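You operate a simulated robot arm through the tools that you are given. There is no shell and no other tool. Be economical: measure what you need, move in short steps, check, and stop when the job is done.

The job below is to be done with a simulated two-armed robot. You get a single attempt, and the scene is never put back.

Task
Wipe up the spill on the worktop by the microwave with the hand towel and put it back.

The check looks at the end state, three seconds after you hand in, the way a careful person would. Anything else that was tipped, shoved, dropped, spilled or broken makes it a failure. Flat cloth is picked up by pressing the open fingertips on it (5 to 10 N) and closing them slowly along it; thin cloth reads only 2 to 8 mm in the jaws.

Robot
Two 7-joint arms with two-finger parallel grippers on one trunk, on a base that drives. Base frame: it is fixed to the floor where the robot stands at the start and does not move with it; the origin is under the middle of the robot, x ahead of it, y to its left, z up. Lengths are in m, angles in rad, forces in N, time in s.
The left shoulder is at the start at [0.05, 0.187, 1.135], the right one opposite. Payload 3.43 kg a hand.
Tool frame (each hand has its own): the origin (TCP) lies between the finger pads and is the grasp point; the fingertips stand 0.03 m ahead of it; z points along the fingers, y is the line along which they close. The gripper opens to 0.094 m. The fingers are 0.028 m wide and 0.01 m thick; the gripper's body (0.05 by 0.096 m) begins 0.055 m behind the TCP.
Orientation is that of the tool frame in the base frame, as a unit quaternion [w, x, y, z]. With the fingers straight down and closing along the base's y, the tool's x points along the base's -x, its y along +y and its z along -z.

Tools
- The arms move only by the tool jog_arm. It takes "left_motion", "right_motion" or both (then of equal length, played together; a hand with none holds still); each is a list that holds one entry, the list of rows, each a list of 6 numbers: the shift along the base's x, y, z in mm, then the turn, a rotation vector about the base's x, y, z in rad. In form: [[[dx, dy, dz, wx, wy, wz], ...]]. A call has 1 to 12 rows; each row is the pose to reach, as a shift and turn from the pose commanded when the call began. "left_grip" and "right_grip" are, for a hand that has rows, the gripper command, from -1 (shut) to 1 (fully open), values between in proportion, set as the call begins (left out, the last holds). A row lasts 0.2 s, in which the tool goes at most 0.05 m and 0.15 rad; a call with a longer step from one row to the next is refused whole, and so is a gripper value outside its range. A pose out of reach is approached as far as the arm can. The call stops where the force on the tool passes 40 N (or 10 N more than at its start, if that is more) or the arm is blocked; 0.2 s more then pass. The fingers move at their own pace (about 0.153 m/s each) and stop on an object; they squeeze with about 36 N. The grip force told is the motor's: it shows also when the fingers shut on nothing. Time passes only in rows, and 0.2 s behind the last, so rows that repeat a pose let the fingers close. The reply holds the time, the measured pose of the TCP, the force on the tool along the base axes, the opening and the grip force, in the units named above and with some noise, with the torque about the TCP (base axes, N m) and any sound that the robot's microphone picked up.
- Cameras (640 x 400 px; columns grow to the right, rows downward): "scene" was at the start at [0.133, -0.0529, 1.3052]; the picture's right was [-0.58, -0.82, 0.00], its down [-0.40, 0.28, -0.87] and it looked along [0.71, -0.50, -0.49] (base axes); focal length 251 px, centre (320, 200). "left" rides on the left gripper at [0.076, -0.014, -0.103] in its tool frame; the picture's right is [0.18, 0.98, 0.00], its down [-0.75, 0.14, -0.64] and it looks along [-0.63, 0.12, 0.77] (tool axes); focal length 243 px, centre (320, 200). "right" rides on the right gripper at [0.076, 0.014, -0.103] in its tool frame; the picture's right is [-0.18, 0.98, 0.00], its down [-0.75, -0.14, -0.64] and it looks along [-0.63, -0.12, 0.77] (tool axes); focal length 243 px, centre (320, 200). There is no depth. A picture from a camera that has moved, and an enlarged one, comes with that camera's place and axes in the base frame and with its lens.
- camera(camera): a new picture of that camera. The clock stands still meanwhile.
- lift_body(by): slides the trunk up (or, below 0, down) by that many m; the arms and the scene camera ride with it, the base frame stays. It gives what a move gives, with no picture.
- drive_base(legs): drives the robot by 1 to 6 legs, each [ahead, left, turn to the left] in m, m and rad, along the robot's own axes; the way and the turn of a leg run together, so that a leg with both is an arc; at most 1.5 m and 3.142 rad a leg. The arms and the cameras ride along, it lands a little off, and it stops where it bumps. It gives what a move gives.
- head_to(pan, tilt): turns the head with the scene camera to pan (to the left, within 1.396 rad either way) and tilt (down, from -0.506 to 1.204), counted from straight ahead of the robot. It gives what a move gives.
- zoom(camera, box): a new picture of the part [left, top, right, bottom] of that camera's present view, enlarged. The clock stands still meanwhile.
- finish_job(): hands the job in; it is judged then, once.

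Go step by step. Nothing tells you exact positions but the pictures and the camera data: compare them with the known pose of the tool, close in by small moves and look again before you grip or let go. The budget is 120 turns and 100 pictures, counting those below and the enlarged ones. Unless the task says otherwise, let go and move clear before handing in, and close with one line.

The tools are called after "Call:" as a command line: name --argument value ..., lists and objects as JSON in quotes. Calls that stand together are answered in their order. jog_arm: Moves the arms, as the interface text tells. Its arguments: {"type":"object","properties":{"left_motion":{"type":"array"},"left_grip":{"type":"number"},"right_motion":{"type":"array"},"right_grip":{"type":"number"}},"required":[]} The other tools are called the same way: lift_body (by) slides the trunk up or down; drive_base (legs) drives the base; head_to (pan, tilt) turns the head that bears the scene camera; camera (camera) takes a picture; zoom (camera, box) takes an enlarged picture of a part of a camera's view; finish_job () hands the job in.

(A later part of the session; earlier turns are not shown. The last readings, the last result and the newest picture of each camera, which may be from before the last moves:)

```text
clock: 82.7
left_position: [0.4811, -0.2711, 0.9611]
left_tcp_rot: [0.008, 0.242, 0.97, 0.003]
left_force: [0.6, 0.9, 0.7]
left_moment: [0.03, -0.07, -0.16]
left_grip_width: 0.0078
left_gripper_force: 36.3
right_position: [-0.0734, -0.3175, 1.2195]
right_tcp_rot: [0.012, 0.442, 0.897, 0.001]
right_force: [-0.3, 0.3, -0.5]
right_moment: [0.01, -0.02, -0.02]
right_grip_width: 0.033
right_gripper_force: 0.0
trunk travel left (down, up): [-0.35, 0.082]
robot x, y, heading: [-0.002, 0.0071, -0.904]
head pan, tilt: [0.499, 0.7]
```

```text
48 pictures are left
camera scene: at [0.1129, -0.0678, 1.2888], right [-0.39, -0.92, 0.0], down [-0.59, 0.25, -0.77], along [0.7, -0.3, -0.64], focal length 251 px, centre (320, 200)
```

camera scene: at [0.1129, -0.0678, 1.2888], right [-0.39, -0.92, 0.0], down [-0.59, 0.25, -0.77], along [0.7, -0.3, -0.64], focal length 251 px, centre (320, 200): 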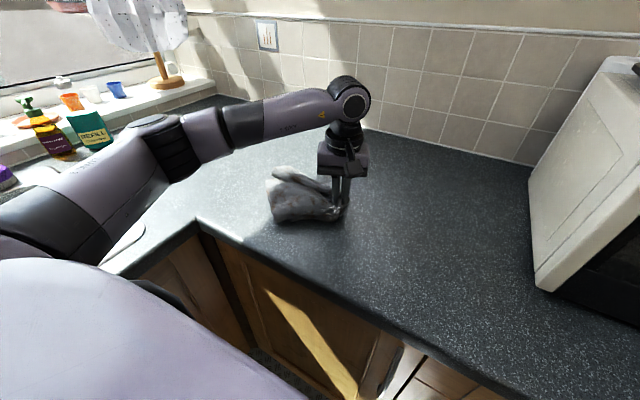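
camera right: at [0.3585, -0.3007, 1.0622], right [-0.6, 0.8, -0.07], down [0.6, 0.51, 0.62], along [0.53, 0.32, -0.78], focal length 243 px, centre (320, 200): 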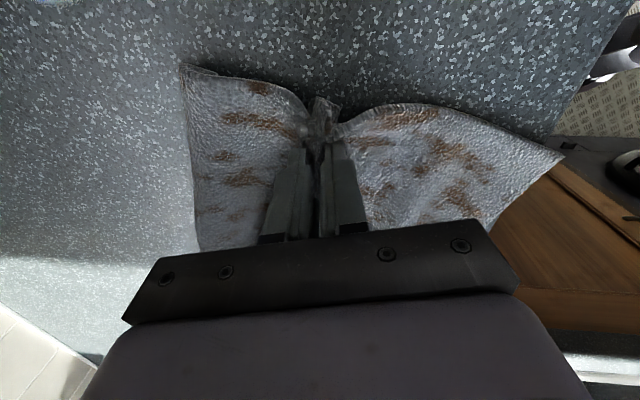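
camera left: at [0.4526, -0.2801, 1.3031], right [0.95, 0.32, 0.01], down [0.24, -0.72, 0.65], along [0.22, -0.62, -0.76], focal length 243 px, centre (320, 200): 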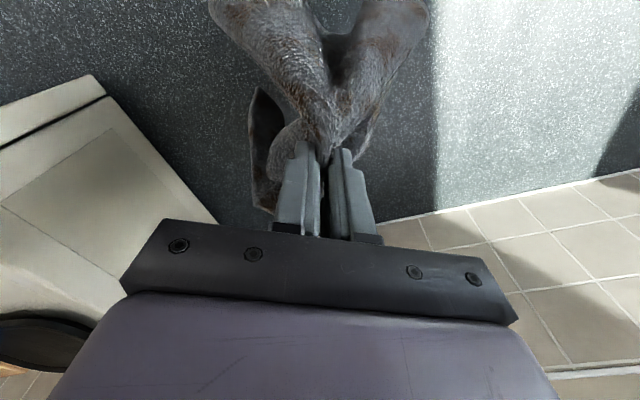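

The towel lies at its home, somewhat bunched. I'll release, lift clear and look.

Call:
jog_arm --left_motion '[[[0, 0, -8, 0, 0, 0], [0, 0, -8, 0, 0, 0]]]'

Call:
jog_arm --left_motion '[[[0, 0, 0, 0, 0, 0], [0, 0, 0, 0, 0, 0]]]' --left_grip -0.2

Call:
jog_arm --left_motion '[[[0, 0, 30, 0, 0, 0], [0, 0, 70, 0, 0, 0], [0, 0, 115, 0, 0, 0], [0, 0, 160, 0, 0, 0], [-30, 20, 190, 0, 0, 0], [-60, 40, 210, 0, 0, 0], [-90, 60, 220, 0, 0, 0]]]'

Call:
camera --camera "scene"

Call:
camera --camera "left"

```text
clock: 83.3
left_position: [0.4811, -0.2715, 0.954]
left_tcp_rot: [0.009, 0.244, 0.97, 0.002]
left_force: [-0.5, -2.1, 10.7]
left_moment: [0.02, 0.01, -0.15]
left_grip_width: 0.0077
left_gripper_force: 35.7
right_position: [-0.074, -0.3189, 1.2202]
right_tcp_rot: [0.012, 0.441, 0.897, 0.0]
right_force: [-1.0, -0.1, 0.3]
right_moment: [-0.02, 0.01, -0.01]
right_grip_width: 0.0326
right_gripper_force: 0.1
trunk travel left (down, up): [-0.35, 0.082]
robot x, y, heading: [0.0005, 0.0121, -0.898]
head pan, tilt: [0.499, 0.7]
```

```text
clock: 83.9
left_position: [0.4823, -0.2706, 0.9513]
left_tcp_rot: [0.008, 0.242, 0.97, 0.004]
left_force: [-2.0, -0.3, 1.9]
left_moment: [0.06, 0.03, 0.0]
left_grip_width: 0.0373
left_gripper_force: 0.0
right_position: [-0.0737, -0.3173, 1.2207]
right_tcp_rot: [0.012, 0.442, 0.897, 0.001]
right_force: [0.4, -0.8, 0.6]
right_moment: [-0.01, -0.01, 0.0]
right_grip_width: 0.033
right_gripper_force: 0.0
trunk travel left (down, up): [-0.35, 0.082]
robot x, y, heading: [-0.001, 0.0145, -0.903]
head pan, tilt: [0.499, 0.7]
```

```text
clock: 85.5
left_position: [0.3908, -0.2106, 1.1727]
left_tcp_rot: [0.008, 0.242, 0.97, 0.002]
left_force: [0.2, -0.6, 0.3]
left_moment: [0.0, -0.03, -0.02]
left_grip_width: 0.0377
left_gripper_force: 0.1
right_position: [-0.0741, -0.3174, 1.2205]
right_tcp_rot: [0.013, 0.441, 0.897, 0.001]
right_force: [-0.2, -0.2, -0.3]
right_moment: [-0.01, 0.02, 0.01]
right_grip_width: 0.033
right_gripper_force: 0.0
trunk travel left (down, up): [-0.35, 0.082]
robot x, y, heading: [-0.0009, 0.0116, -0.903]
head pan, tilt: [0.499, 0.7]
```

```text
47 pictures are left
camera scene: at [0.1126, -0.0676, 1.2888], right [-0.39, -0.92, 0.0], down [-0.59, 0.25, -0.77], along [0.7, -0.3, -0.64], focal length 251 px, centre (320, 200)
```

scene: 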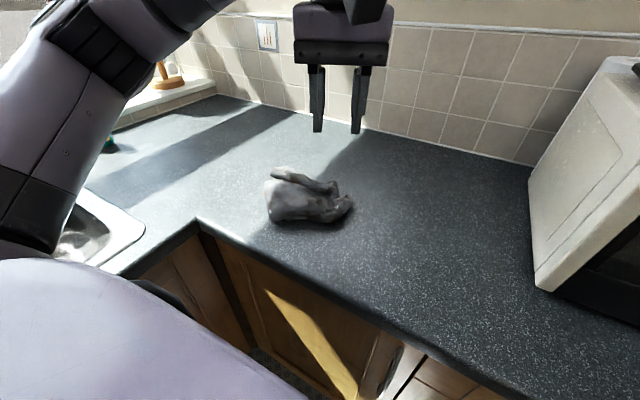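

```text
46 pictures are left
camera left: at [0.3162, -0.1868, 1.2741], right [0.3, 0.95, 0.01], down [0.72, -0.23, 0.65], along [0.63, -0.19, -0.76], focal length 243 px, centre (320, 200)
```

left: 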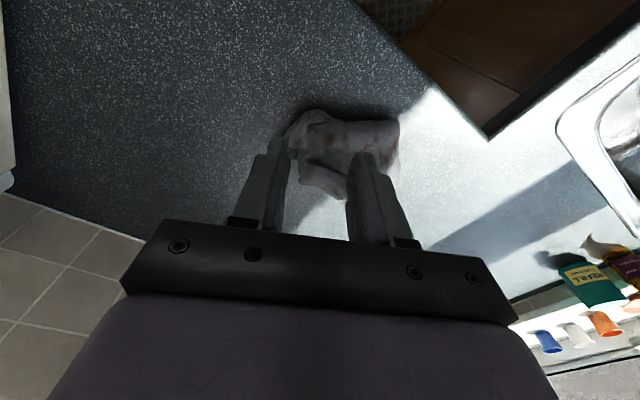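

The towel is back at its original centre, about (0.57, -0.23), but it's crumpled. I'll look closely to see whether I can spread it.

Call:
zoom --camera "scene" --box '[240, 150, 380, 237]'

Call:
zoom --camera "left" --box '[240, 80, 440, 210]'

```text
4.57 times, centred on (310, 194) of scene
camera zoom: at [0.1126, -0.0676, 1.2888], right [-0.39, -0.92, 0.0], down [-0.59, 0.25, -0.77], along [0.7, -0.3, -0.64], focal length 1149 px, centre (366, 230)
```

zoom: 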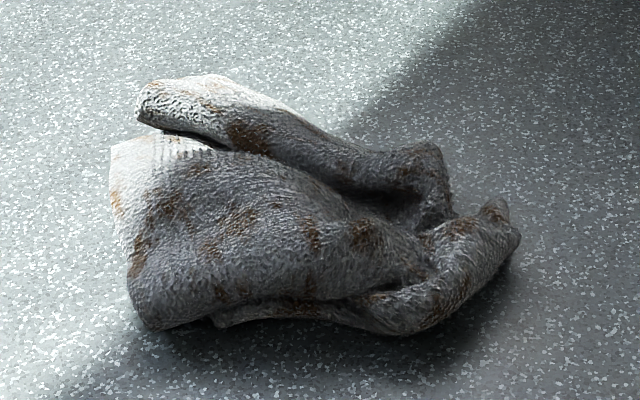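

```text
3.08 times, centred on (340, 145) of left
camera zoom: at [0.3162, -0.1868, 1.2741], right [0.3, 0.95, 0.01], down [0.72, -0.23, 0.65], along [0.63, -0.19, -0.76], focal length 746 px, centre (258, 369)
```

zoom: 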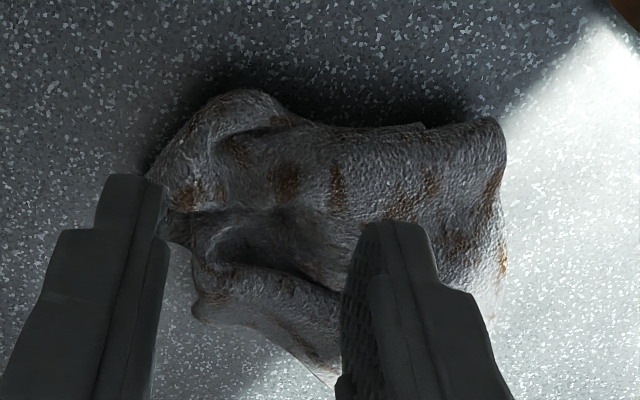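

The towel is centred right but gathered. I'll try pulling its front side out a few cm toward the counter edge to spread it, starting from above that side.

Call:
jog_arm --left_motion '[[[30, 6, -20, 0, 0, 0], [60, 12, -55, 0, 0, 0], [90, 19, -95, 0, 0, 0], [119, 26, -135, 0, 0, 0], [119, 26, -165, 0, 0, 0]]]' --left_grip 0.2

Call:
camera --camera "left"

Call:
zoom --camera "scene" --box '[220, 100, 420, 225]'

```text
refused: row 3 steps farther than a row can; nothing moved
```

```text
43 pictures are left
camera left: at [0.3162, -0.1868, 1.2741], right [0.3, 0.95, 0.01], down [0.72, -0.23, 0.65], along [0.63, -0.19, -0.76], focal length 243 px, centre (320, 200)
```

left: 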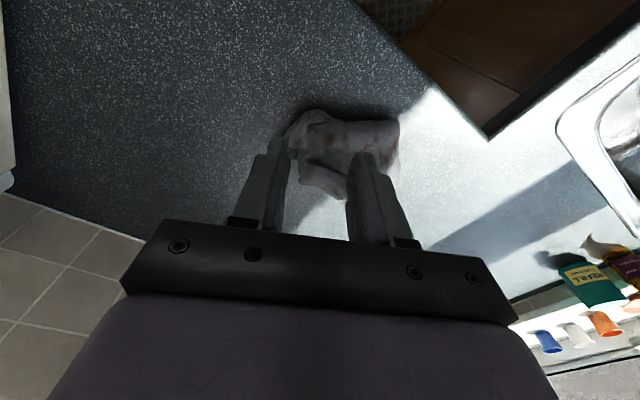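

```text
3.20 times, centred on (320, 162) of scene
camera zoom: at [0.1126, -0.0676, 1.2888], right [-0.39, -0.92, 0.0], down [-0.59, 0.25, -0.77], along [0.7, -0.3, -0.64], focal length 804 px, centre (320, 320)
```

zoom: 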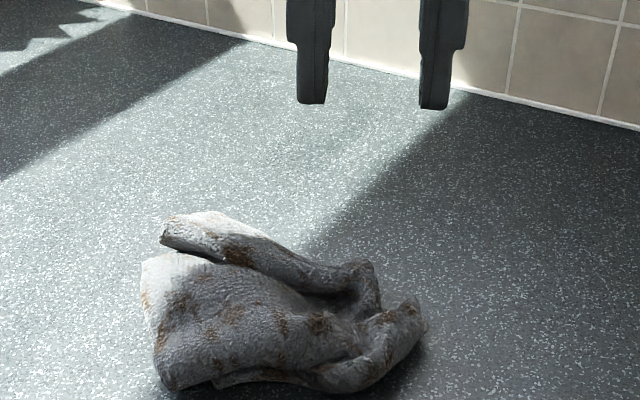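

The step was too long, so nothing moved. I'll resend it with smaller rows.

Call:
jog_arm --left_motion '[[[25, 5, -20, 0, 0, 0], [50, 11, -50, 0, 0, 0], [75, 16, -85, 0, 0, 0], [100, 21, -120, 0, 0, 0], [119, 26, -155, 0, 0, 0]]]' --left_grip 0.2

Call:
camera --camera "left"

Call:
zoom --camera "scene" --box '[220, 110, 420, 235]'

```text
clock: 86.7
left_position: [0.5113, -0.1851, 1.0173]
left_tcp_rot: [0.009, 0.242, 0.97, 0.002]
left_force: [0.3, -0.3, 0.0]
left_moment: [0.0, 0.01, 0.01]
left_grip_width: 0.0563
left_gripper_force: 0.0
right_position: [-0.0735, -0.3178, 1.221]
right_tcp_rot: [0.012, 0.442, 0.897, -0.001]
right_force: [-0.3, -0.2, 0.4]
right_moment: [0.01, 0.03, 0.02]
right_grip_width: 0.0326
right_gripper_force: 0.1
trunk travel left (down, up): [-0.35, 0.082]
robot x, y, heading: [-0.0037, 0.0125, -0.907]
head pan, tilt: [0.499, 0.7]
```

```text
41 pictures are left
camera left: at [0.4368, -0.1619, 1.118], right [0.3, 0.95, 0.01], down [0.72, -0.23, 0.65], along [0.63, -0.19, -0.76], focal length 243 px, centre (320, 200)
```

left: 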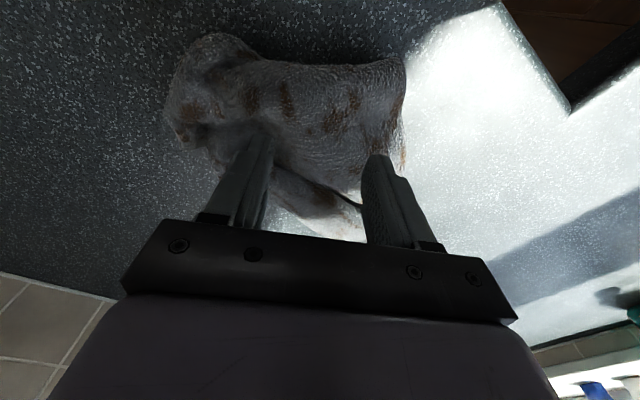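

```text
3.20 times, centred on (320, 172) of scene
camera zoom: at [0.1133, -0.0678, 1.2887], right [-0.39, -0.92, 0.0], down [-0.59, 0.25, -0.76], along [0.7, -0.3, -0.64], focal length 804 px, centre (320, 288)
```

zoom: 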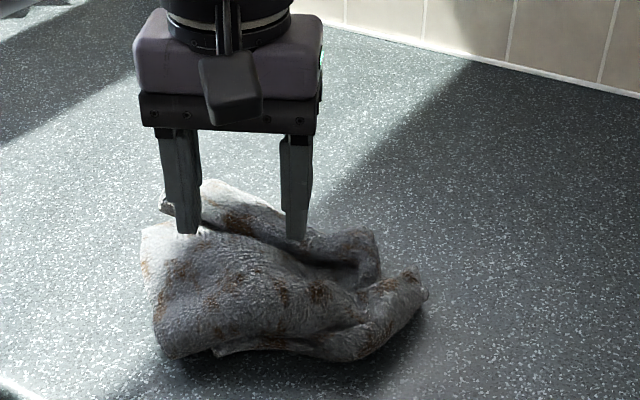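

The hand is over the middle of the front layer. I'll press, pinch in stages and look.

Call:
jog_arm --left_motion '[[[0, 0, -30, 0, 0, 0], [-2, 2, -50, 0, 0, 0], [-4, 4, -58, 0, 0, 0]]]'

Call:
jog_arm --left_motion '[[[0, 0, -4, 0, 0, 0], [0, 0, -8, 0, 0, 0]]]'

Call:
camera --camera "left"

```text
clock: 87.5
left_position: [0.5063, -0.183, 0.9606]
left_tcp_rot: [0.009, 0.244, 0.97, 0.003]
left_force: [1.4, -0.9, 4.9]
left_moment: [-0.07, 0.04, 0.03]
left_grip_width: 0.0561
left_gripper_force: 0.0
right_position: [-0.0738, -0.3175, 1.22]
right_tcp_rot: [0.012, 0.441, 0.898, 0.001]
right_force: [0.3, 0.2, 0.3]
right_moment: [-0.01, -0.04, -0.02]
right_grip_width: 0.0329
right_gripper_force: 0.2
trunk travel left (down, up): [-0.35, 0.082]
robot x, y, heading: [-0.0031, 0.014, -0.904]
head pan, tilt: [0.499, 0.7]
```

```text
clock: 88.1
left_position: [0.5065, -0.183, 0.9537]
left_tcp_rot: [0.011, 0.242, 0.97, -0.002]
left_force: [2.5, 0.3, 25.0]
left_moment: [-0.4, 0.19, 0.13]
left_grip_width: 0.0552
left_gripper_force: 0.2
right_position: [-0.0753, -0.3176, 1.2218]
right_tcp_rot: [0.014, 0.442, 0.897, 0.0]
right_force: [0.1, -0.2, 0.1]
right_moment: [0.0, 0.01, 0.01]
right_grip_width: 0.033
right_gripper_force: 0.1
trunk travel left (down, up): [-0.35, 0.082]
robot x, y, heading: [0.0024, 0.0128, -0.905]
head pan, tilt: [0.499, 0.7]
```

```text
39 pictures are left
camera left: at [0.4314, -0.1577, 1.0553], right [0.3, 0.95, 0.0], down [0.72, -0.23, 0.66], along [0.63, -0.2, -0.75], focal length 243 px, centre (320, 200)
```

left: 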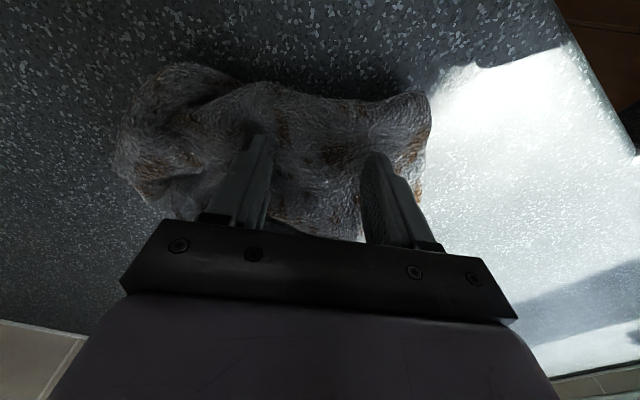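

Call:
jog_arm --left_motion '[[[0, 0, 5, 0, 0, 0]]]' --left_grip -0.1

Call:
jog_arm --left_motion '[[[0, 0, 0, 0, 0, 0]]]' --left_grip -0.5

Call:
jog_arm --left_motion '[[[0, 0, 0, 0, 0, 0], [0, 0, 0, 0, 0, 0]]]' --left_grip -1

Call:
jog_arm --left_motion '[[[0, 0, 25, 0, 0, 0], [-6, 8, 35, 0, 0, 0], [-12, 16, 35, 0, 0, 0], [-20, 24, 30, 0, 0, 0], [-28, 33, 25, 0, 0, 0], [-38, 45, 15, 0, 0, 0], [-38, 45, 8, 0, 0, 0]]]'

Call:
camera --camera "scene"

```text
clock: 88.5
left_position: [0.5068, -0.1811, 0.9571]
left_tcp_rot: [0.008, 0.243, 0.97, 0.004]
left_force: [-1.2, 1.0, 13.8]
left_moment: [-0.18, 0.23, -0.07]
left_grip_width: 0.0413
left_gripper_force: 0.1
right_position: [-0.0737, -0.3178, 1.2193]
right_tcp_rot: [0.013, 0.441, 0.897, 0.0]
right_force: [0.4, -0.5, 0.4]
right_moment: [0.03, 0.01, 0.02]
right_grip_width: 0.033
right_gripper_force: 0.1
trunk travel left (down, up): [-0.35, 0.082]
robot x, y, heading: [0.0021, 0.0099, -0.902]
head pan, tilt: [0.499, 0.7]
```

```text
clock: 88.9
left_position: [0.5064, -0.1802, 0.956]
left_tcp_rot: [0.009, 0.243, 0.97, 0.003]
left_force: [-1.0, 0.8, 11.2]
left_moment: [-0.04, 0.17, 0.0]
left_grip_width: 0.0231
left_gripper_force: 0.1
right_position: [-0.0754, -0.3167, 1.2205]
right_tcp_rot: [0.013, 0.441, 0.897, 0.0]
right_force: [0.2, -0.4, -0.7]
right_moment: [0.03, -0.01, 0.05]
right_grip_width: 0.033
right_gripper_force: 0.1
trunk travel left (down, up): [-0.35, 0.082]
robot x, y, heading: [-0.0035, 0.0147, -0.897]
head pan, tilt: [0.499, 0.7]
```

```text
clock: 89.5
left_position: [0.5071, -0.1811, 0.9564]
left_tcp_rot: [0.008, 0.243, 0.97, 0.003]
left_force: [-2.4, -0.3, 10.0]
left_moment: [-0.05, 0.14, -0.02]
left_grip_width: 0.0096
left_gripper_force: 35.9
right_position: [-0.075, -0.3181, 1.2195]
right_tcp_rot: [0.012, 0.441, 0.897, 0.001]
right_force: [1.2, 0.8, -0.1]
right_moment: [-0.01, 0.01, 0.03]
right_grip_width: 0.033
right_gripper_force: 0.0
trunk travel left (down, up): [-0.35, 0.082]
robot x, y, heading: [-0.0027, 0.0122, -0.905]
head pan, tilt: [0.499, 0.7]
```

```text
clock: 91.1
left_position: [0.4679, -0.1362, 0.9656]
left_tcp_rot: [0.007, 0.242, 0.97, 0.003]
left_force: [-0.2, -0.1, 2.6]
left_moment: [-0.02, -0.04, 0.04]
left_grip_width: 0.0081
left_gripper_force: 35.9
right_position: [-0.0733, -0.3189, 1.2211]
right_tcp_rot: [0.012, 0.442, 0.897, 0.001]
right_force: [0.3, -0.3, 0.1]
right_moment: [-0.03, -0.02, -0.01]
right_grip_width: 0.033
right_gripper_force: 0.1
trunk travel left (down, up): [-0.35, 0.082]
robot x, y, heading: [-0.0035, 0.0145, -0.901]
head pan, tilt: [0.499, 0.7]
```

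```text
38 pictures are left
camera scene: at [0.1127, -0.0678, 1.2888], right [-0.39, -0.92, 0.0], down [-0.59, 0.25, -0.77], along [0.7, -0.3, -0.64], focal length 251 px, centre (320, 200)
```

scene: 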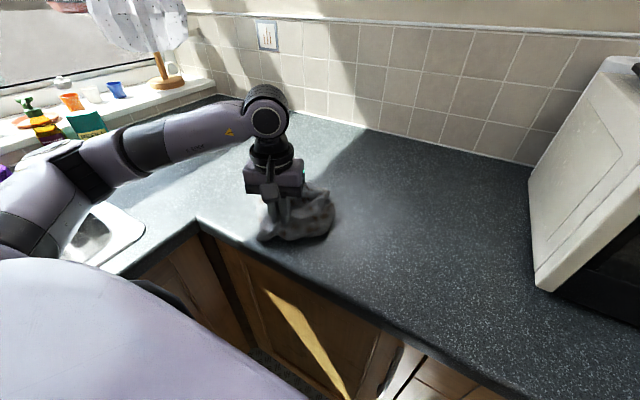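

Pulling moved the whole towel rather than spreading it. I'll lift it up and see how it hangs from this grip, then re-lay it at home.

Call:
jog_arm --left_motion '[[[5, -5, 45, 0, 0, 0], [10, -10, 90, 0, 0, 0], [20, -20, 130, 0, 0, 0], [30, -30, 170, 0, 0, 0], [40, -40, 205, 0, 0, 0], [40, -40, 225, 0, 0, 0], [40, -40, 225, 0, 0, 0]]]'

Call:
camera --camera "scene"

```text
clock: 92.7
left_position: [0.5088, -0.1767, 1.1896]
left_tcp_rot: [0.008, 0.243, 0.97, 0.002]
left_force: [-0.1, -0.2, -0.4]
left_moment: [-0.02, 0.02, -0.03]
left_grip_width: 0.0082
left_gripper_force: 36.7
right_position: [-0.0736, -0.3179, 1.2203]
right_tcp_rot: [0.011, 0.441, 0.897, 0.001]
right_force: [-0.5, -0.2, 0.4]
right_moment: [0.02, 0.01, -0.01]
right_grip_width: 0.0329
right_gripper_force: 0.0
trunk travel left (down, up): [-0.35, 0.082]
robot x, y, heading: [-0.0012, 0.0109, -0.904]
head pan, tilt: [0.499, 0.7]
```

```text
37 pictures are left
camera scene: at [0.1131, -0.068, 1.2887], right [-0.39, -0.92, 0.0], down [-0.59, 0.25, -0.76], along [0.7, -0.3, -0.64], focal length 251 px, centre (320, 200)
```

scene: 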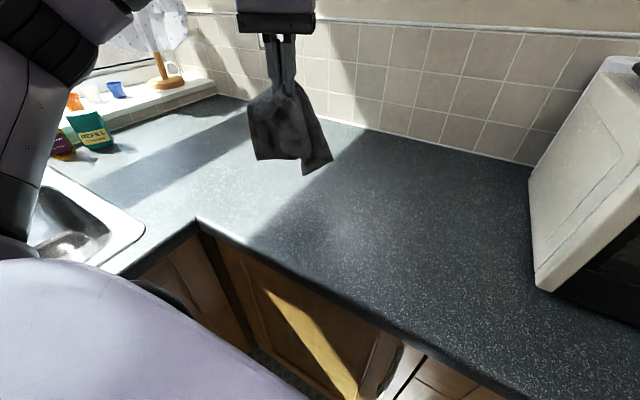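

It hangs wider from this grip. I'll lay it starting from the front side, moving back over its home.

Call:
jog_arm --left_motion '[[[-10, 8, -40, 0, 0, 0], [-20, 15, -80, 0, 0, 0], [-15, 12, -110, 0, 0, 0], [10, 3, -135, 0, 0, 0], [38, -10, -158, 0, 0, 0], [65, -21, -180, 0, 0, 0], [90, -33, -200, 0, 0, 0], [112, -45, -217, 0, 0, 0], [122, -52, -226, 0, 0, 0]]]'

Call:
jog_arm --left_motion '[[[0, 0, 0, 0, 0, 0], [0, 0, 0, 0, 0, 0]]]' --left_grip -0.2

Call:
jog_arm --left_motion '[[[0, 0, 35, 0, 0, 0], [0, 0, 80, 0, 0, 0], [0, 0, 125, 0, 0, 0], [-30, 15, 160, 0, 0, 0], [-65, 30, 185, 0, 0, 0], [-100, 60, 200, 0, 0, 0], [-130, 95, 205, 0, 0, 0], [-160, 130, 210, 0, 0, 0]]]'

Call:
camera --camera "scene"

Call:
zoom --camera "scene" --box '[230, 140, 390, 240]'

```text
clock: 94.7
left_position: [0.6302, -0.2297, 0.9676]
left_tcp_rot: [0.009, 0.243, 0.97, 0.001]
left_force: [-3.8, 2.3, 13.1]
left_moment: [0.08, 0.25, 0.01]
left_grip_width: 0.0082
left_gripper_force: 35.9
right_position: [-0.0759, -0.3169, 1.2204]
right_tcp_rot: [0.013, 0.441, 0.897, 0.001]
right_force: [0.3, -0.3, 0.6]
right_moment: [-0.01, 0.01, -0.01]
right_grip_width: 0.0329
right_gripper_force: 0.0
trunk travel left (down, up): [-0.35, 0.082]
robot x, y, heading: [-0.0034, 0.011, -0.905]
head pan, tilt: [0.499, 0.7]
```

```text
clock: 95.3
left_position: [0.6318, -0.2272, 0.9643]
left_tcp_rot: [0.008, 0.243, 0.97, 0.003]
left_force: [1.2, 0.8, 6.5]
left_moment: [0.03, 0.0, -0.02]
left_grip_width: 0.036
left_gripper_force: 0.0
right_position: [-0.0745, -0.3186, 1.2192]
right_tcp_rot: [0.012, 0.441, 0.898, 0.001]
right_force: [-0.6, 0.4, 0.0]
right_moment: [0.0, 0.03, 0.01]
right_grip_width: 0.0328
right_gripper_force: 0.0
trunk travel left (down, up): [-0.35, 0.082]
robot x, y, heading: [-0.0045, 0.0135, -0.907]
head pan, tilt: [0.499, 0.7]
```

```text
clock: 97.1
left_position: [0.4711, -0.0951, 1.1717]
left_tcp_rot: [0.007, 0.242, 0.97, 0.003]
left_force: [-0.1, 0.0, -0.2]
left_moment: [-0.01, 0.0, 0.0]
left_grip_width: 0.0378
left_gripper_force: 0.0
right_position: [-0.0746, -0.3175, 1.2204]
right_tcp_rot: [0.012, 0.442, 0.897, 0.001]
right_force: [0.4, -0.1, -1.0]
right_moment: [0.01, 0.02, 0.03]
right_grip_width: 0.0329
right_gripper_force: 0.0
trunk travel left (down, up): [-0.35, 0.082]
robot x, y, heading: [-0.0023, 0.0119, -0.905]
head pan, tilt: [0.499, 0.7]
```

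```text
36 pictures are left
camera scene: at [0.1126, -0.0673, 1.2888], right [-0.39, -0.92, 0.0], down [-0.59, 0.25, -0.77], along [0.7, -0.3, -0.64], focal length 251 px, centre (320, 200)
```

scene: 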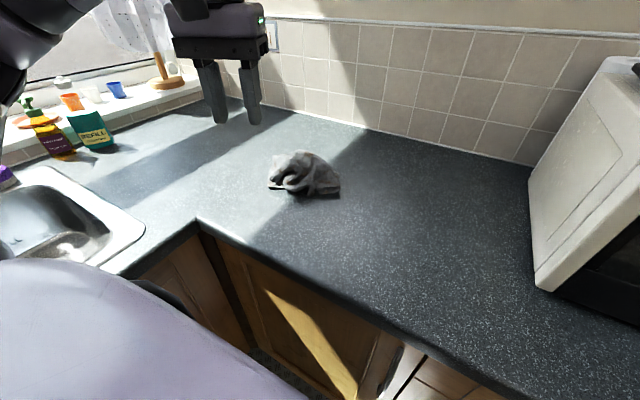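

```text
4.00 times, centred on (310, 190) of scene
camera zoom: at [0.1126, -0.0673, 1.2888], right [-0.39, -0.92, 0.0], down [-0.59, 0.25, -0.77], along [0.7, -0.3, -0.64], focal length 1006 px, centre (360, 240)
```

zoom: 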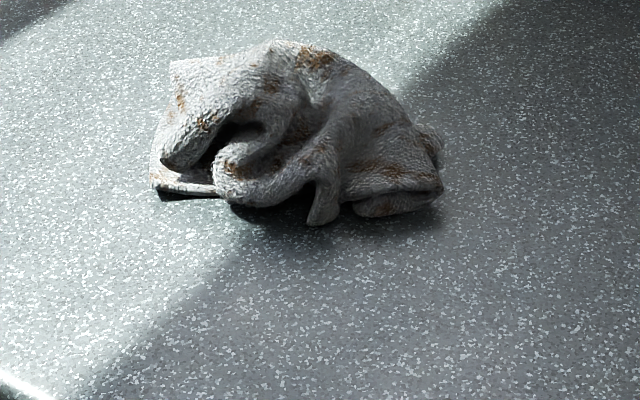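

That left it more crumpled and about 8 cm too far back. I'll pinch its front edge and drag it low toward home, letting it trail out.

Call:
jog_arm --left_motion '[[[22, -27, -15, 0, 0, 0], [45, -54, -35, 0, 0, 0], [67, -80, -60, 0, 0, 0], [90, -107, -85, 0, 0, 0], [112, -134, -115, 0, 0, 0], [130, -155, -145, 0, 0, 0]]]' --left_grip 0.2

Call:
camera --camera "left"

```text
clock: 98.5
left_position: [0.6023, -0.2531, 1.0276]
left_tcp_rot: [0.008, 0.242, 0.97, 0.004]
left_force: [-0.2, 0.6, 0.1]
left_moment: [-0.01, -0.02, 0.0]
left_grip_width: 0.0564
left_gripper_force: 0.0
right_position: [-0.0728, -0.3174, 1.2198]
right_tcp_rot: [0.012, 0.441, 0.897, 0.001]
right_force: [0.5, -0.3, -0.1]
right_moment: [0.01, 0.02, -0.02]
right_grip_width: 0.0329
right_gripper_force: 0.0
trunk travel left (down, up): [-0.35, 0.082]
robot x, y, heading: [-0.0022, 0.0101, -0.901]
head pan, tilt: [0.499, 0.7]
```

```text
34 pictures are left
camera left: at [0.5272, -0.2306, 1.1281], right [0.3, 0.95, 0.01], down [0.72, -0.23, 0.65], along [0.63, -0.19, -0.76], focal length 243 px, centre (320, 200)
```

left: 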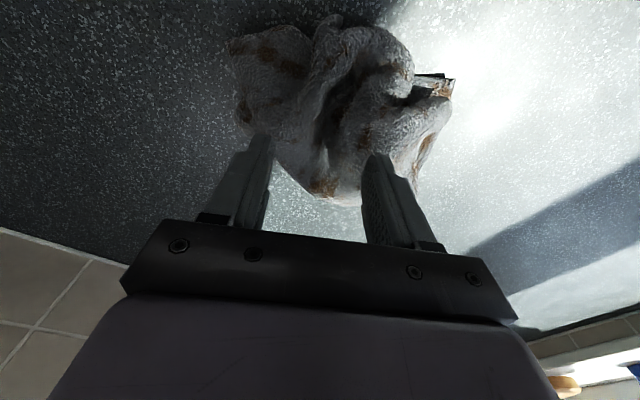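

A standing fold sits right at the front between two lobes. I'll shift slightly toward it, descend and pinch.

Call:
jog_arm --left_motion '[[[-18, 6, -25, 0, 0, 0], [-22, 7, -50, 0, 0, 0], [-22, 7, -60, 0, 0, 0]]]'

Call:
jog_arm --left_motion '[[[0, 0, -3, 0, 0, 0]]]' --left_grip -0.2

Call:
jog_arm --left_motion '[[[0, 0, 0, 0, 0, 0]]]' --left_grip -0.6

Call:
jog_arm --left_motion '[[[0, 0, 0, 0, 0, 0], [0, 0, 0, 0, 0, 0]]]' --left_grip -1

Call:
camera --camera "left"

```text
clock: 99.3
left_position: [0.5783, -0.2481, 0.9702]
left_tcp_rot: [0.008, 0.243, 0.97, 0.002]
left_force: [0.1, -0.3, 3.1]
left_moment: [0.08, -0.09, -0.04]
left_grip_width: 0.0564
left_gripper_force: 0.0
right_position: [-0.0736, -0.3168, 1.2197]
right_tcp_rot: [0.012, 0.441, 0.897, 0.001]
right_force: [1.0, 0.1, -0.5]
right_moment: [0.01, 0.0, 0.03]
right_grip_width: 0.0328
right_gripper_force: 0.0
trunk travel left (down, up): [-0.35, 0.082]
robot x, y, heading: [-0.0032, 0.0162, -0.907]
head pan, tilt: [0.499, 0.7]
```

```text
clock: 99.7
left_position: [0.5781, -0.2466, 0.9659]
left_tcp_rot: [0.009, 0.243, 0.97, 0.002]
left_force: [-0.5, -0.8, 5.1]
left_moment: [0.1, -0.13, -0.04]
left_grip_width: 0.0373
left_gripper_force: 0.0
right_position: [-0.0742, -0.3179, 1.22]
right_tcp_rot: [0.013, 0.441, 0.897, 0.001]
right_force: [-0.1, -0.2, 0.2]
right_moment: [0.0, -0.03, 0.02]
right_grip_width: 0.0329
right_gripper_force: 0.0
trunk travel left (down, up): [-0.35, 0.082]
robot x, y, heading: [0.0021, 0.0108, -0.901]
head pan, tilt: [0.499, 0.7]
```

```text
clock: 100.1
left_position: [0.5786, -0.246, 0.9658]
left_tcp_rot: [0.008, 0.243, 0.97, 0.003]
left_force: [0.2, -0.2, 2.2]
left_moment: [0.02, -0.03, 0.0]
left_grip_width: 0.0185
left_gripper_force: 0.0
right_position: [-0.0741, -0.3177, 1.2198]
right_tcp_rot: [0.012, 0.441, 0.897, 0.001]
right_force: [0.0, -0.9, -0.4]
right_moment: [0.02, 0.0, 0.0]
right_grip_width: 0.0329
right_gripper_force: 0.1
trunk travel left (down, up): [-0.35, 0.082]
robot x, y, heading: [-0.0039, 0.0119, -0.907]
head pan, tilt: [0.499, 0.7]
```

```text
clock: 100.7
left_position: [0.5779, -0.2455, 0.965]
left_tcp_rot: [0.009, 0.243, 0.97, 0.003]
left_force: [-0.1, 0.1, 1.4]
left_moment: [0.05, -0.05, 0.0]
left_grip_width: 0.0048
left_gripper_force: 35.4
right_position: [-0.0728, -0.3176, 1.219]
right_tcp_rot: [0.011, 0.441, 0.897, 0.002]
right_force: [-0.1, 0.8, 0.2]
right_moment: [0.02, 0.0, -0.02]
right_grip_width: 0.0328
right_gripper_force: 0.0
trunk travel left (down, up): [-0.35, 0.082]
robot x, y, heading: [-0.0017, 0.011, -0.903]
head pan, tilt: [0.499, 0.7]
```

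```text
33 pictures are left
camera left: at [0.504, -0.2229, 1.0666], right [0.3, 0.95, 0.01], down [0.72, -0.23, 0.65], along [0.62, -0.19, -0.76], focal length 243 px, centre (320, 200)
```

left: 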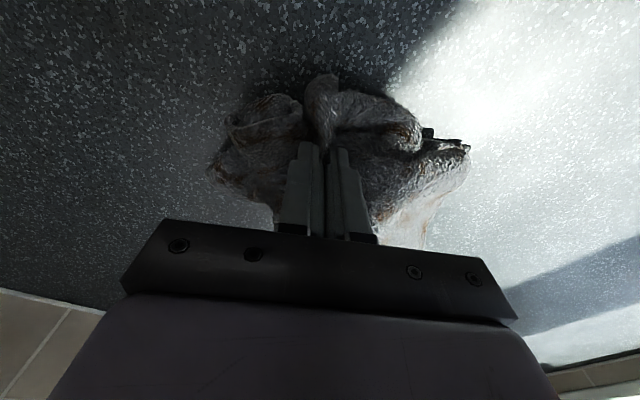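

I have a thin layer (4.8 mm). I'll pull it low toward home.

Call:
jog_arm --left_motion '[[[-12, 7, 10, 0, 0, 0], [-28, 16, 12, 0, 0, 0], [-45, 25, 12, 0, 0, 0], [-62, 35, 10, 0, 0, 0], [-80, 45, 6, 0, 0, 0], [-95, 54, 2, 0, 0, 0]]]'

Call:
zoom --camera "scene" --box '[210, 130, 390, 242]'

```text
clock: 102.1
left_position: [0.4838, -0.1916, 0.9671]
left_tcp_rot: [0.009, 0.242, 0.97, 0.004]
left_force: [-0.2, -0.3, 0.6]
left_moment: [0.02, -0.03, -0.01]
left_grip_width: 0.005
left_gripper_force: 35.7
right_position: [-0.0729, -0.3183, 1.2202]
right_tcp_rot: [0.012, 0.441, 0.898, 0.001]
right_force: [0.2, -0.1, 0.6]
right_moment: [0.01, -0.01, -0.02]
right_grip_width: 0.033
right_gripper_force: 0.1
trunk travel left (down, up): [-0.35, 0.082]
robot x, y, heading: [0.0015, 0.011, -0.905]
head pan, tilt: [0.499, 0.7]
```

```text
3.56 times, centred on (300, 186) of scene
camera zoom: at [0.1129, -0.0678, 1.2887], right [-0.39, -0.92, 0.0], down [-0.59, 0.25, -0.77], along [0.7, -0.3, -0.64], focal length 894 px, centre (391, 250)
```

zoom: 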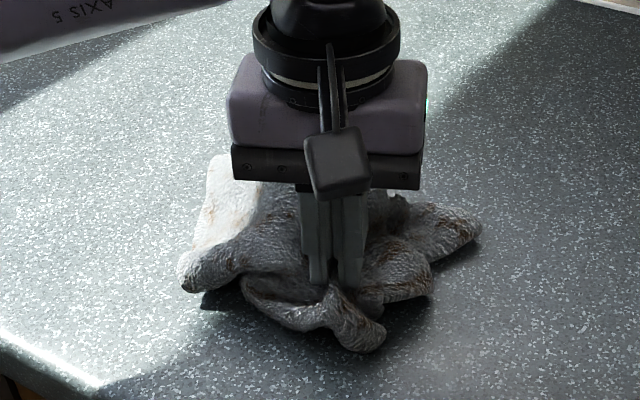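

It's opening up and sits near home. I'll release and look.

Call:
jog_arm --left_motion '[[[0, 0, 0, 0, 0, 0], [0, 0, 0, 0, 0, 0]]]' --left_grip -0.3

Call:
jog_arm --left_motion '[[[0, 0, 40, 0, 0, 0], [0, 0, 85, 0, 0, 0], [0, 0, 130, 0, 0, 0], [0, 30, 160, 0, 0, 0], [0, 65, 185, 0, 0, 0], [0, 105, 205, 0, 0, 0], [0, 145, 215, 0, 0, 0]]]'

Call:
zoom --camera "scene" --box '[210, 130, 390, 242]'

```text
clock: 102.7
left_position: [0.4847, -0.1921, 0.9675]
left_tcp_rot: [0.008, 0.242, 0.97, 0.003]
left_force: [-0.3, 0.2, 0.5]
left_moment: [0.01, 0.0, -0.04]
left_grip_width: 0.0328
left_gripper_force: 0.2
right_position: [-0.0736, -0.317, 1.2203]
right_tcp_rot: [0.012, 0.441, 0.897, 0.001]
right_force: [-0.3, 0.5, -0.4]
right_moment: [0.02, 0.04, 0.04]
right_grip_width: 0.0328
right_gripper_force: 0.1
trunk travel left (down, up): [-0.35, 0.082]
robot x, y, heading: [-0.0018, 0.0136, -0.909]
head pan, tilt: [0.499, 0.7]
```

```text
clock: 104.3
left_position: [0.4832, -0.0472, 1.1808]
left_tcp_rot: [0.006, 0.242, 0.97, 0.003]
left_force: [0.3, 0.2, 0.4]
left_moment: [-0.03, 0.0, -0.02]
left_grip_width: 0.0328
left_gripper_force: 0.0
right_position: [-0.0726, -0.3169, 1.2194]
right_tcp_rot: [0.012, 0.441, 0.898, 0.001]
right_force: [0.7, -0.4, -0.3]
right_moment: [0.01, 0.0, -0.02]
right_grip_width: 0.0327
right_gripper_force: 0.0
trunk travel left (down, up): [-0.35, 0.082]
robot x, y, heading: [-0.0024, 0.0122, -0.9]
head pan, tilt: [0.499, 0.7]
```

```text
3.56 times, centred on (300, 186) of scene
camera zoom: at [0.1127, -0.0672, 1.2888], right [-0.39, -0.92, 0.0], down [-0.59, 0.25, -0.77], along [0.7, -0.3, -0.64], focal length 894 px, centre (391, 250)
```

zoom: 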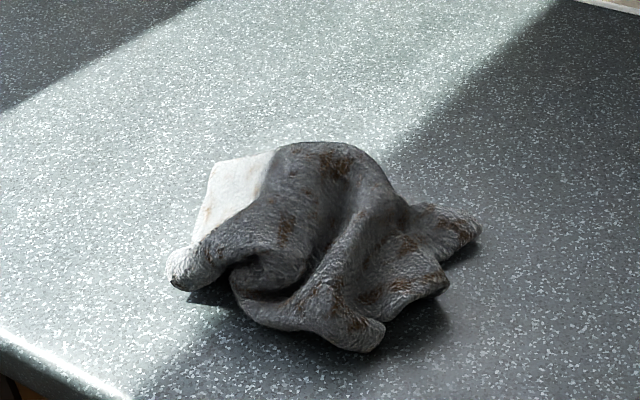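

The towel is now centred at home (0.57, -0.21) and more open. I'll pull its right-hand corner out a little toward its original corner.

Call:
jog_arm --left_motion '[[[12, -36, -10, 0, 0, -0.12], [24, -72, -20, 0, 0, -0.24], [36, -108, -40, 0, 0, -0.36], [47, -144, -65, 0, 0, -0.48], [59, -180, -90, 0, 0, -0.6], [70, -220, -115, 0, 0, -0.72], [80, -255, -140, 0, 0, -0.85]]]' --left_grip 0.1

Call:
camera --camera "left"

```text
clock: 105.9
left_position: [0.5568, -0.2751, 1.0598]
left_tcp_rot: [0.008, 0.582, 0.813, 0.0]
left_force: [0.9, 0.4, 0.5]
left_moment: [0.03, 0.01, 0.03]
left_grip_width: 0.0515
left_gripper_force: 0.1
left hand out of reach, approached as far as the arm can: row 7
right_position: [-0.0728, -0.3176, 1.2196]
right_tcp_rot: [0.012, 0.442, 0.897, 0.001]
right_force: [0.4, 0.5, 0.5]
right_moment: [0.01, -0.04, 0.03]
right_grip_width: 0.0329
right_gripper_force: 0.1
trunk travel left (down, up): [-0.35, 0.082]
robot x, y, heading: [-0.0068, 0.0099, -0.902]
head pan, tilt: [0.499, 0.7]
```

```text
30 pictures are left
camera left: at [0.5196, -0.2061, 1.1616], right [0.87, 0.49, 0.01], down [0.37, -0.66, 0.65], along [0.32, -0.57, -0.76], focal length 243 px, centre (320, 200)
```

left: 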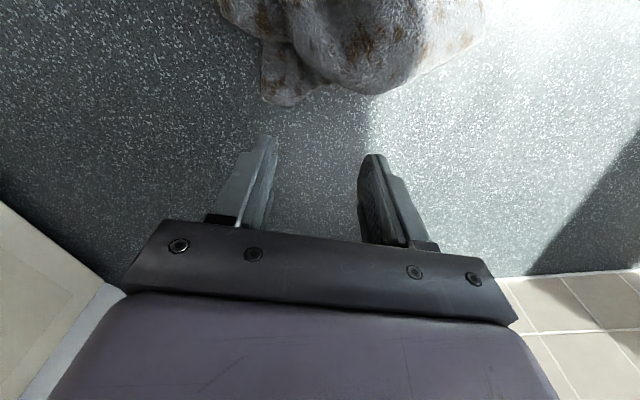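

The corner flap is at about (0.525, -0.30). I'll go over it and descend gently until contact.

Call:
jog_arm --left_motion '[[[-15, -9, -30, 0, 0, 0], [-30, -18, -65, 0, 0, 0], [-30, -18, -90, 0, 0, 0]]]' --left_grip -0.1

Call:
jog_arm --left_motion '[[[0, 0, -6, 0, 0, 0], [0, 0, -12, 0, 0, 0], [0, 0, -18, 0, 0, 0], [0, 0, -24, 0, 0, 0], [0, 0, -30, 0, 0, 0]]]'

Call:
camera --camera "left"

```text
clock: 106.7
left_position: [0.5272, -0.2936, 0.9695]
left_tcp_rot: [0.008, 0.582, 0.813, 0.0]
left_force: [-1.3, 0.8, -0.4]
left_moment: [-0.02, 0.01, -0.01]
left_grip_width: 0.0424
left_gripper_force: 0.1
right_position: [-0.0735, -0.3178, 1.2202]
right_tcp_rot: [0.012, 0.442, 0.897, 0.001]
right_force: [-0.2, 0.9, 0.8]
right_moment: [0.03, 0.01, -0.02]
right_grip_width: 0.0329
right_gripper_force: 0.0
trunk travel left (down, up): [-0.35, 0.082]
robot x, y, heading: [-0.0013, 0.0138, -0.903]
head pan, tilt: [0.499, 0.7]
```

```text
clock: 107.9
left_position: [0.5275, -0.293, 0.9432]
left_tcp_rot: [0.011, 0.582, 0.813, 0.0]
left_force: [-0.2, 2.8, 14.0]
left_moment: [0.37, -0.26, 0.03]
left_grip_width: 0.0428
left_gripper_force: 0.9
right_position: [-0.0751, -0.3167, 1.2211]
right_tcp_rot: [0.013, 0.442, 0.897, 0.0]
right_force: [0.6, 0.5, 0.8]
right_moment: [0.04, -0.02, 0.0]
right_grip_width: 0.0327
right_gripper_force: 0.2
trunk travel left (down, up): [-0.35, 0.082]
robot x, y, heading: [-0.0016, 0.0136, -0.901]
head pan, tilt: [0.499, 0.7]
```

```text
29 pictures are left
camera left: at [0.4877, -0.2245, 1.0441], right [0.87, 0.49, 0.01], down [0.37, -0.66, 0.66], along [0.33, -0.57, -0.75], focal length 243 px, centre (320, 200)
```

left: 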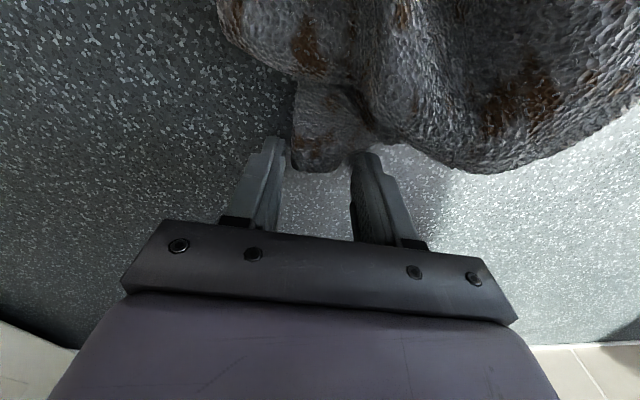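

The corner flap lies between the fingers, so I'll close on it and pull it out toward its original corner.

Call:
jog_arm --left_motion '[[[0, 0, 0, 0, 0, 0]]]' --left_grip -0.5

Call:
jog_arm --left_motion '[[[0, 0, 0, 0, 0, 0], [0, 0, 0, 0, 0, 0]]]' --left_grip -1

Call:
jog_arm --left_motion '[[[2, -8, 8, 0, 0, 0], [4, -20, 8, 0, 0, 0], [6, -35, 8, 0, 0, 0], [8, -50, 6, 0, 0, 0], [8, -65, 4, 0, 0, 0]]]'

Call:
zoom --camera "scene" --box '[210, 130, 390, 242]'

```text
clock: 108.3
left_position: [0.5251, -0.294, 0.9437]
left_tcp_rot: [0.011, 0.583, 0.813, -0.001]
left_force: [0.4, -0.6, 21.0]
left_moment: [0.36, -0.2, -0.01]
left_grip_width: 0.0243
left_gripper_force: 0.6
right_position: [-0.0754, -0.3169, 1.2198]
right_tcp_rot: [0.013, 0.442, 0.897, 0.0]
right_force: [-0.7, 0.8, -0.3]
right_moment: [0.02, 0.03, -0.04]
right_grip_width: 0.033
right_gripper_force: 0.0
trunk travel left (down, up): [-0.35, 0.082]
robot x, y, heading: [-0.0004, 0.0152, -0.899]
head pan, tilt: [0.499, 0.7]
```

```text
clock: 108.9
left_position: [0.5271, -0.2936, 0.9426]
left_tcp_rot: [0.011, 0.582, 0.813, 0.0]
left_force: [5.3, 1.4, 24.1]
left_moment: [0.37, -0.24, -0.15]
left_grip_width: 0.0099
left_gripper_force: 35.3
right_position: [-0.074, -0.3166, 1.2202]
right_tcp_rot: [0.013, 0.441, 0.898, 0.001]
right_force: [-0.4, 0.7, -0.3]
right_moment: [0.0, 0.0, 0.01]
right_grip_width: 0.0327
right_gripper_force: 0.1
trunk travel left (down, up): [-0.35, 0.082]
robot x, y, heading: [-0.0025, 0.0118, -0.899]
head pan, tilt: [0.499, 0.7]
```

```text
clock: 110.1
left_position: [0.5331, -0.3439, 0.9466]
left_tcp_rot: [0.01, 0.581, 0.814, 0.0]
left_force: [-1.3, 0.8, 4.9]
left_moment: [0.11, -0.01, 0.01]
left_grip_width: 0.0063
left_gripper_force: 37.1
left hand out of reach, approached as far as the arm can: row 5
right_position: [-0.074, -0.3178, 1.2194]
right_tcp_rot: [0.012, 0.441, 0.897, 0.001]
right_force: [0.6, 0.1, 0.0]
right_moment: [-0.01, -0.03, -0.05]
right_grip_width: 0.0331
right_gripper_force: 0.0
trunk travel left (down, up): [-0.35, 0.082]
robot x, y, heading: [-0.0055, 0.012, -0.904]
head pan, tilt: [0.499, 0.7]
```

```text
3.56 times, centred on (300, 186) of scene
camera zoom: at [0.1124, -0.0675, 1.2888], right [-0.39, -0.92, 0.0], down [-0.59, 0.25, -0.77], along [0.7, -0.3, -0.64], focal length 894 px, centre (391, 250)
```

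zoom: 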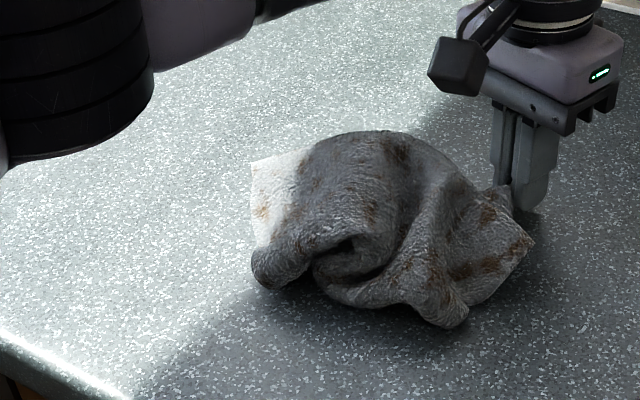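

That pulled the towel about 5 cm to the right along with it, though it opened a bit. I'll release and pull the opposite, left corner back toward its own original place.

Call:
jog_arm --left_motion '[[[0, 0, 0, 0, 0, 0], [0, 0, 0, 0, 0, 0]]]' --left_grip -0.3

Call:
jog_arm --left_motion '[[[0, 0, 40, 0, 0, 0], [0, 0, 80, 0, 0, 0], [5, 35, 100, 0, 0, 0.13], [10, 75, 110, 0, 0, 0.26], [15, 110, 110, 0, 0, 0.4], [20, 140, 105, 0, 0, 0.53], [25, 165, 95, 0, 0, 0.66], [28, 175, 85, 0, 0, 0.8]]]'

Call:
camera --camera "left"

```text
clock: 110.7
left_position: [0.5336, -0.3432, 0.9443]
left_tcp_rot: [0.008, 0.582, 0.813, 0.0]
left_force: [0.8, -0.5, 2.1]
left_moment: [0.01, -0.03, 0.02]
left_grip_width: 0.0326
left_gripper_force: 0.1
right_position: [-0.0738, -0.3176, 1.219]
right_tcp_rot: [0.012, 0.441, 0.897, 0.001]
right_force: [-0.3, -0.3, 0.1]
right_moment: [-0.02, 0.01, 0.0]
right_grip_width: 0.0329
right_gripper_force: 0.1
trunk travel left (down, up): [-0.35, 0.082]
robot x, y, heading: [0.0006, 0.0135, -0.904]
head pan, tilt: [0.499, 0.7]
```

```text
clock: 112.5
left_position: [0.5633, -0.1681, 1.0314]
left_tcp_rot: [0.008, 0.219, 0.976, 0.003]
left_force: [-0.6, -0.1, -0.2]
left_moment: [-0.01, -0.03, -0.02]
left_grip_width: 0.0328
left_gripper_force: 0.2
left hand out of reach, approached as far as the arm can: row 1, 2
right_position: [-0.0731, -0.3187, 1.2204]
right_tcp_rot: [0.013, 0.441, 0.897, 0.001]
right_force: [-0.1, -0.3, -1.3]
right_moment: [0.01, -0.02, 0.02]
right_grip_width: 0.0329
right_gripper_force: 0.0
trunk travel left (down, up): [-0.35, 0.082]
robot x, y, heading: [-0.0021, 0.0099, -0.901]
head pan, tilt: [0.499, 0.7]
```

```text
27 pictures are left
camera left: at [0.4869, -0.1478, 1.1326], right [0.25, 0.97, 0.01], down [0.73, -0.2, 0.65], along [0.63, -0.16, -0.76], focal length 243 px, centre (320, 200)
```

left: 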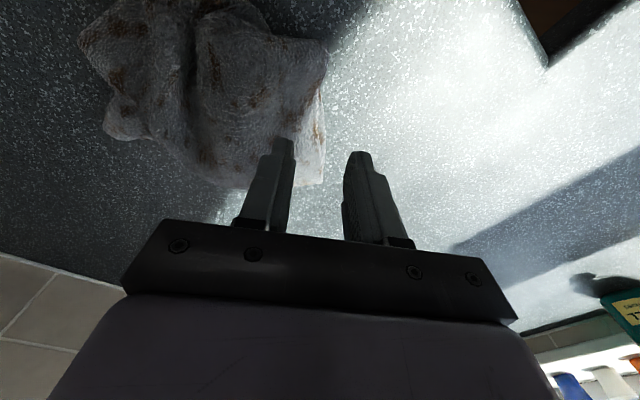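

The towel's left edge is just beside the fingers. I'll move over it, descend, pinch and pull it home.

Call:
jog_arm --left_motion '[[[-3, -15, -20, 0, 0, 0], [-5, -27, -45, 0, 0, 0], [-5, -27, -65, 0, 0, 0]]]' --left_grip 0.1

Call:
jog_arm --left_motion '[[[0, 0, -5, 0, 0, 0], [0, 0, -10, 0, 0, 0]]]' --left_grip -0.3

Call:
jog_arm --left_motion '[[[0, 0, 0, 0, 0, 0], [0, 0, 0, 0, 0, 0]]]' --left_grip -1

Call:
jog_arm --left_motion '[[[4, 5, 10, 0, 0, 0], [12, 18, 12, 0, 0, 0], [20, 32, 12, 0, 0, 0], [28, 46, 10, 0, 0, 0], [36, 60, 6, 0, 0, 0]]]'

Call:
camera --camera "scene"

```text
clock: 113.3
left_position: [0.5572, -0.1949, 0.9685]
left_tcp_rot: [0.008, 0.219, 0.976, 0.002]
left_force: [1.4, 0.0, 4.2]
left_moment: [-0.13, 0.01, 0.01]
left_grip_width: 0.0514
left_gripper_force: 0.0
right_position: [-0.0736, -0.3179, 1.2206]
right_tcp_rot: [0.012, 0.441, 0.897, 0.0]
right_force: [0.1, -0.4, -1.0]
right_moment: [-0.01, -0.03, -0.02]
right_grip_width: 0.0329
right_gripper_force: 0.0
trunk travel left (down, up): [-0.35, 0.082]
robot x, y, heading: [-0.0005, 0.0159, -0.903]
head pan, tilt: [0.499, 0.7]
```

```text
clock: 113.9
left_position: [0.5576, -0.1953, 0.9589]
left_tcp_rot: [0.01, 0.22, 0.976, 0.0]
left_force: [2.2, -1.3, 14.7]
left_moment: [-0.45, 0.05, 0.07]
left_grip_width: 0.0331
left_gripper_force: 0.0
right_position: [-0.0746, -0.317, 1.2195]
right_tcp_rot: [0.013, 0.442, 0.897, 0.0]
right_force: [0.0, 0.7, -0.5]
right_moment: [-0.03, 0.0, 0.0]
right_grip_width: 0.0329
right_gripper_force: 0.1
trunk travel left (down, up): [-0.35, 0.082]
robot x, y, heading: [-0.0021, 0.0123, -0.91]
head pan, tilt: [0.499, 0.7]
```

```text
clock: 114.5
left_position: [0.556, -0.1941, 0.9578]
left_tcp_rot: [0.008, 0.22, 0.975, 0.003]
left_force: [-2.0, -1.5, 7.8]
left_moment: [-0.12, 0.02, -0.02]
left_grip_width: 0.004
left_gripper_force: 35.9
right_position: [-0.0738, -0.3179, 1.2202]
right_tcp_rot: [0.012, 0.441, 0.897, 0.001]
right_force: [-0.2, -0.2, 0.0]
right_moment: [-0.01, -0.06, -0.02]
right_grip_width: 0.033
right_gripper_force: 0.1
trunk travel left (down, up): [-0.35, 0.082]
robot x, y, heading: [-0.0028, 0.0068, -0.903]
head pan, tilt: [0.499, 0.7]
```

```text
clock: 115.7
left_position: [0.5932, -0.1345, 0.9624]
left_tcp_rot: [0.008, 0.22, 0.975, 0.003]
left_force: [0.3, -0.9, 0.3]
left_moment: [-0.01, -0.02, -0.01]
left_grip_width: 0.0042
left_gripper_force: 36.0
right_position: [-0.0738, -0.3175, 1.2206]
right_tcp_rot: [0.012, 0.441, 0.897, 0.001]
right_force: [0.2, 0.6, -0.5]
right_moment: [0.03, 0.05, 0.01]
right_grip_width: 0.0329
right_gripper_force: 0.0
trunk travel left (down, up): [-0.35, 0.082]
robot x, y, heading: [-0.0014, 0.0113, -0.904]
head pan, tilt: [0.499, 0.7]
```

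```text
26 pictures are left
camera scene: at [0.113, -0.0677, 1.2887], right [-0.39, -0.92, 0.0], down [-0.59, 0.25, -0.76], along [0.7, -0.3, -0.64], focal length 251 px, centre (320, 200)
```

scene: 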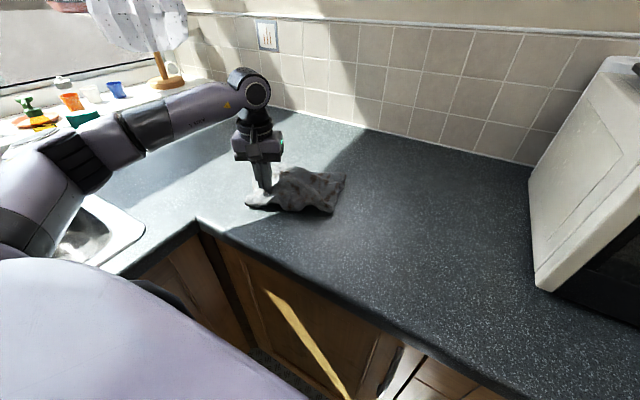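

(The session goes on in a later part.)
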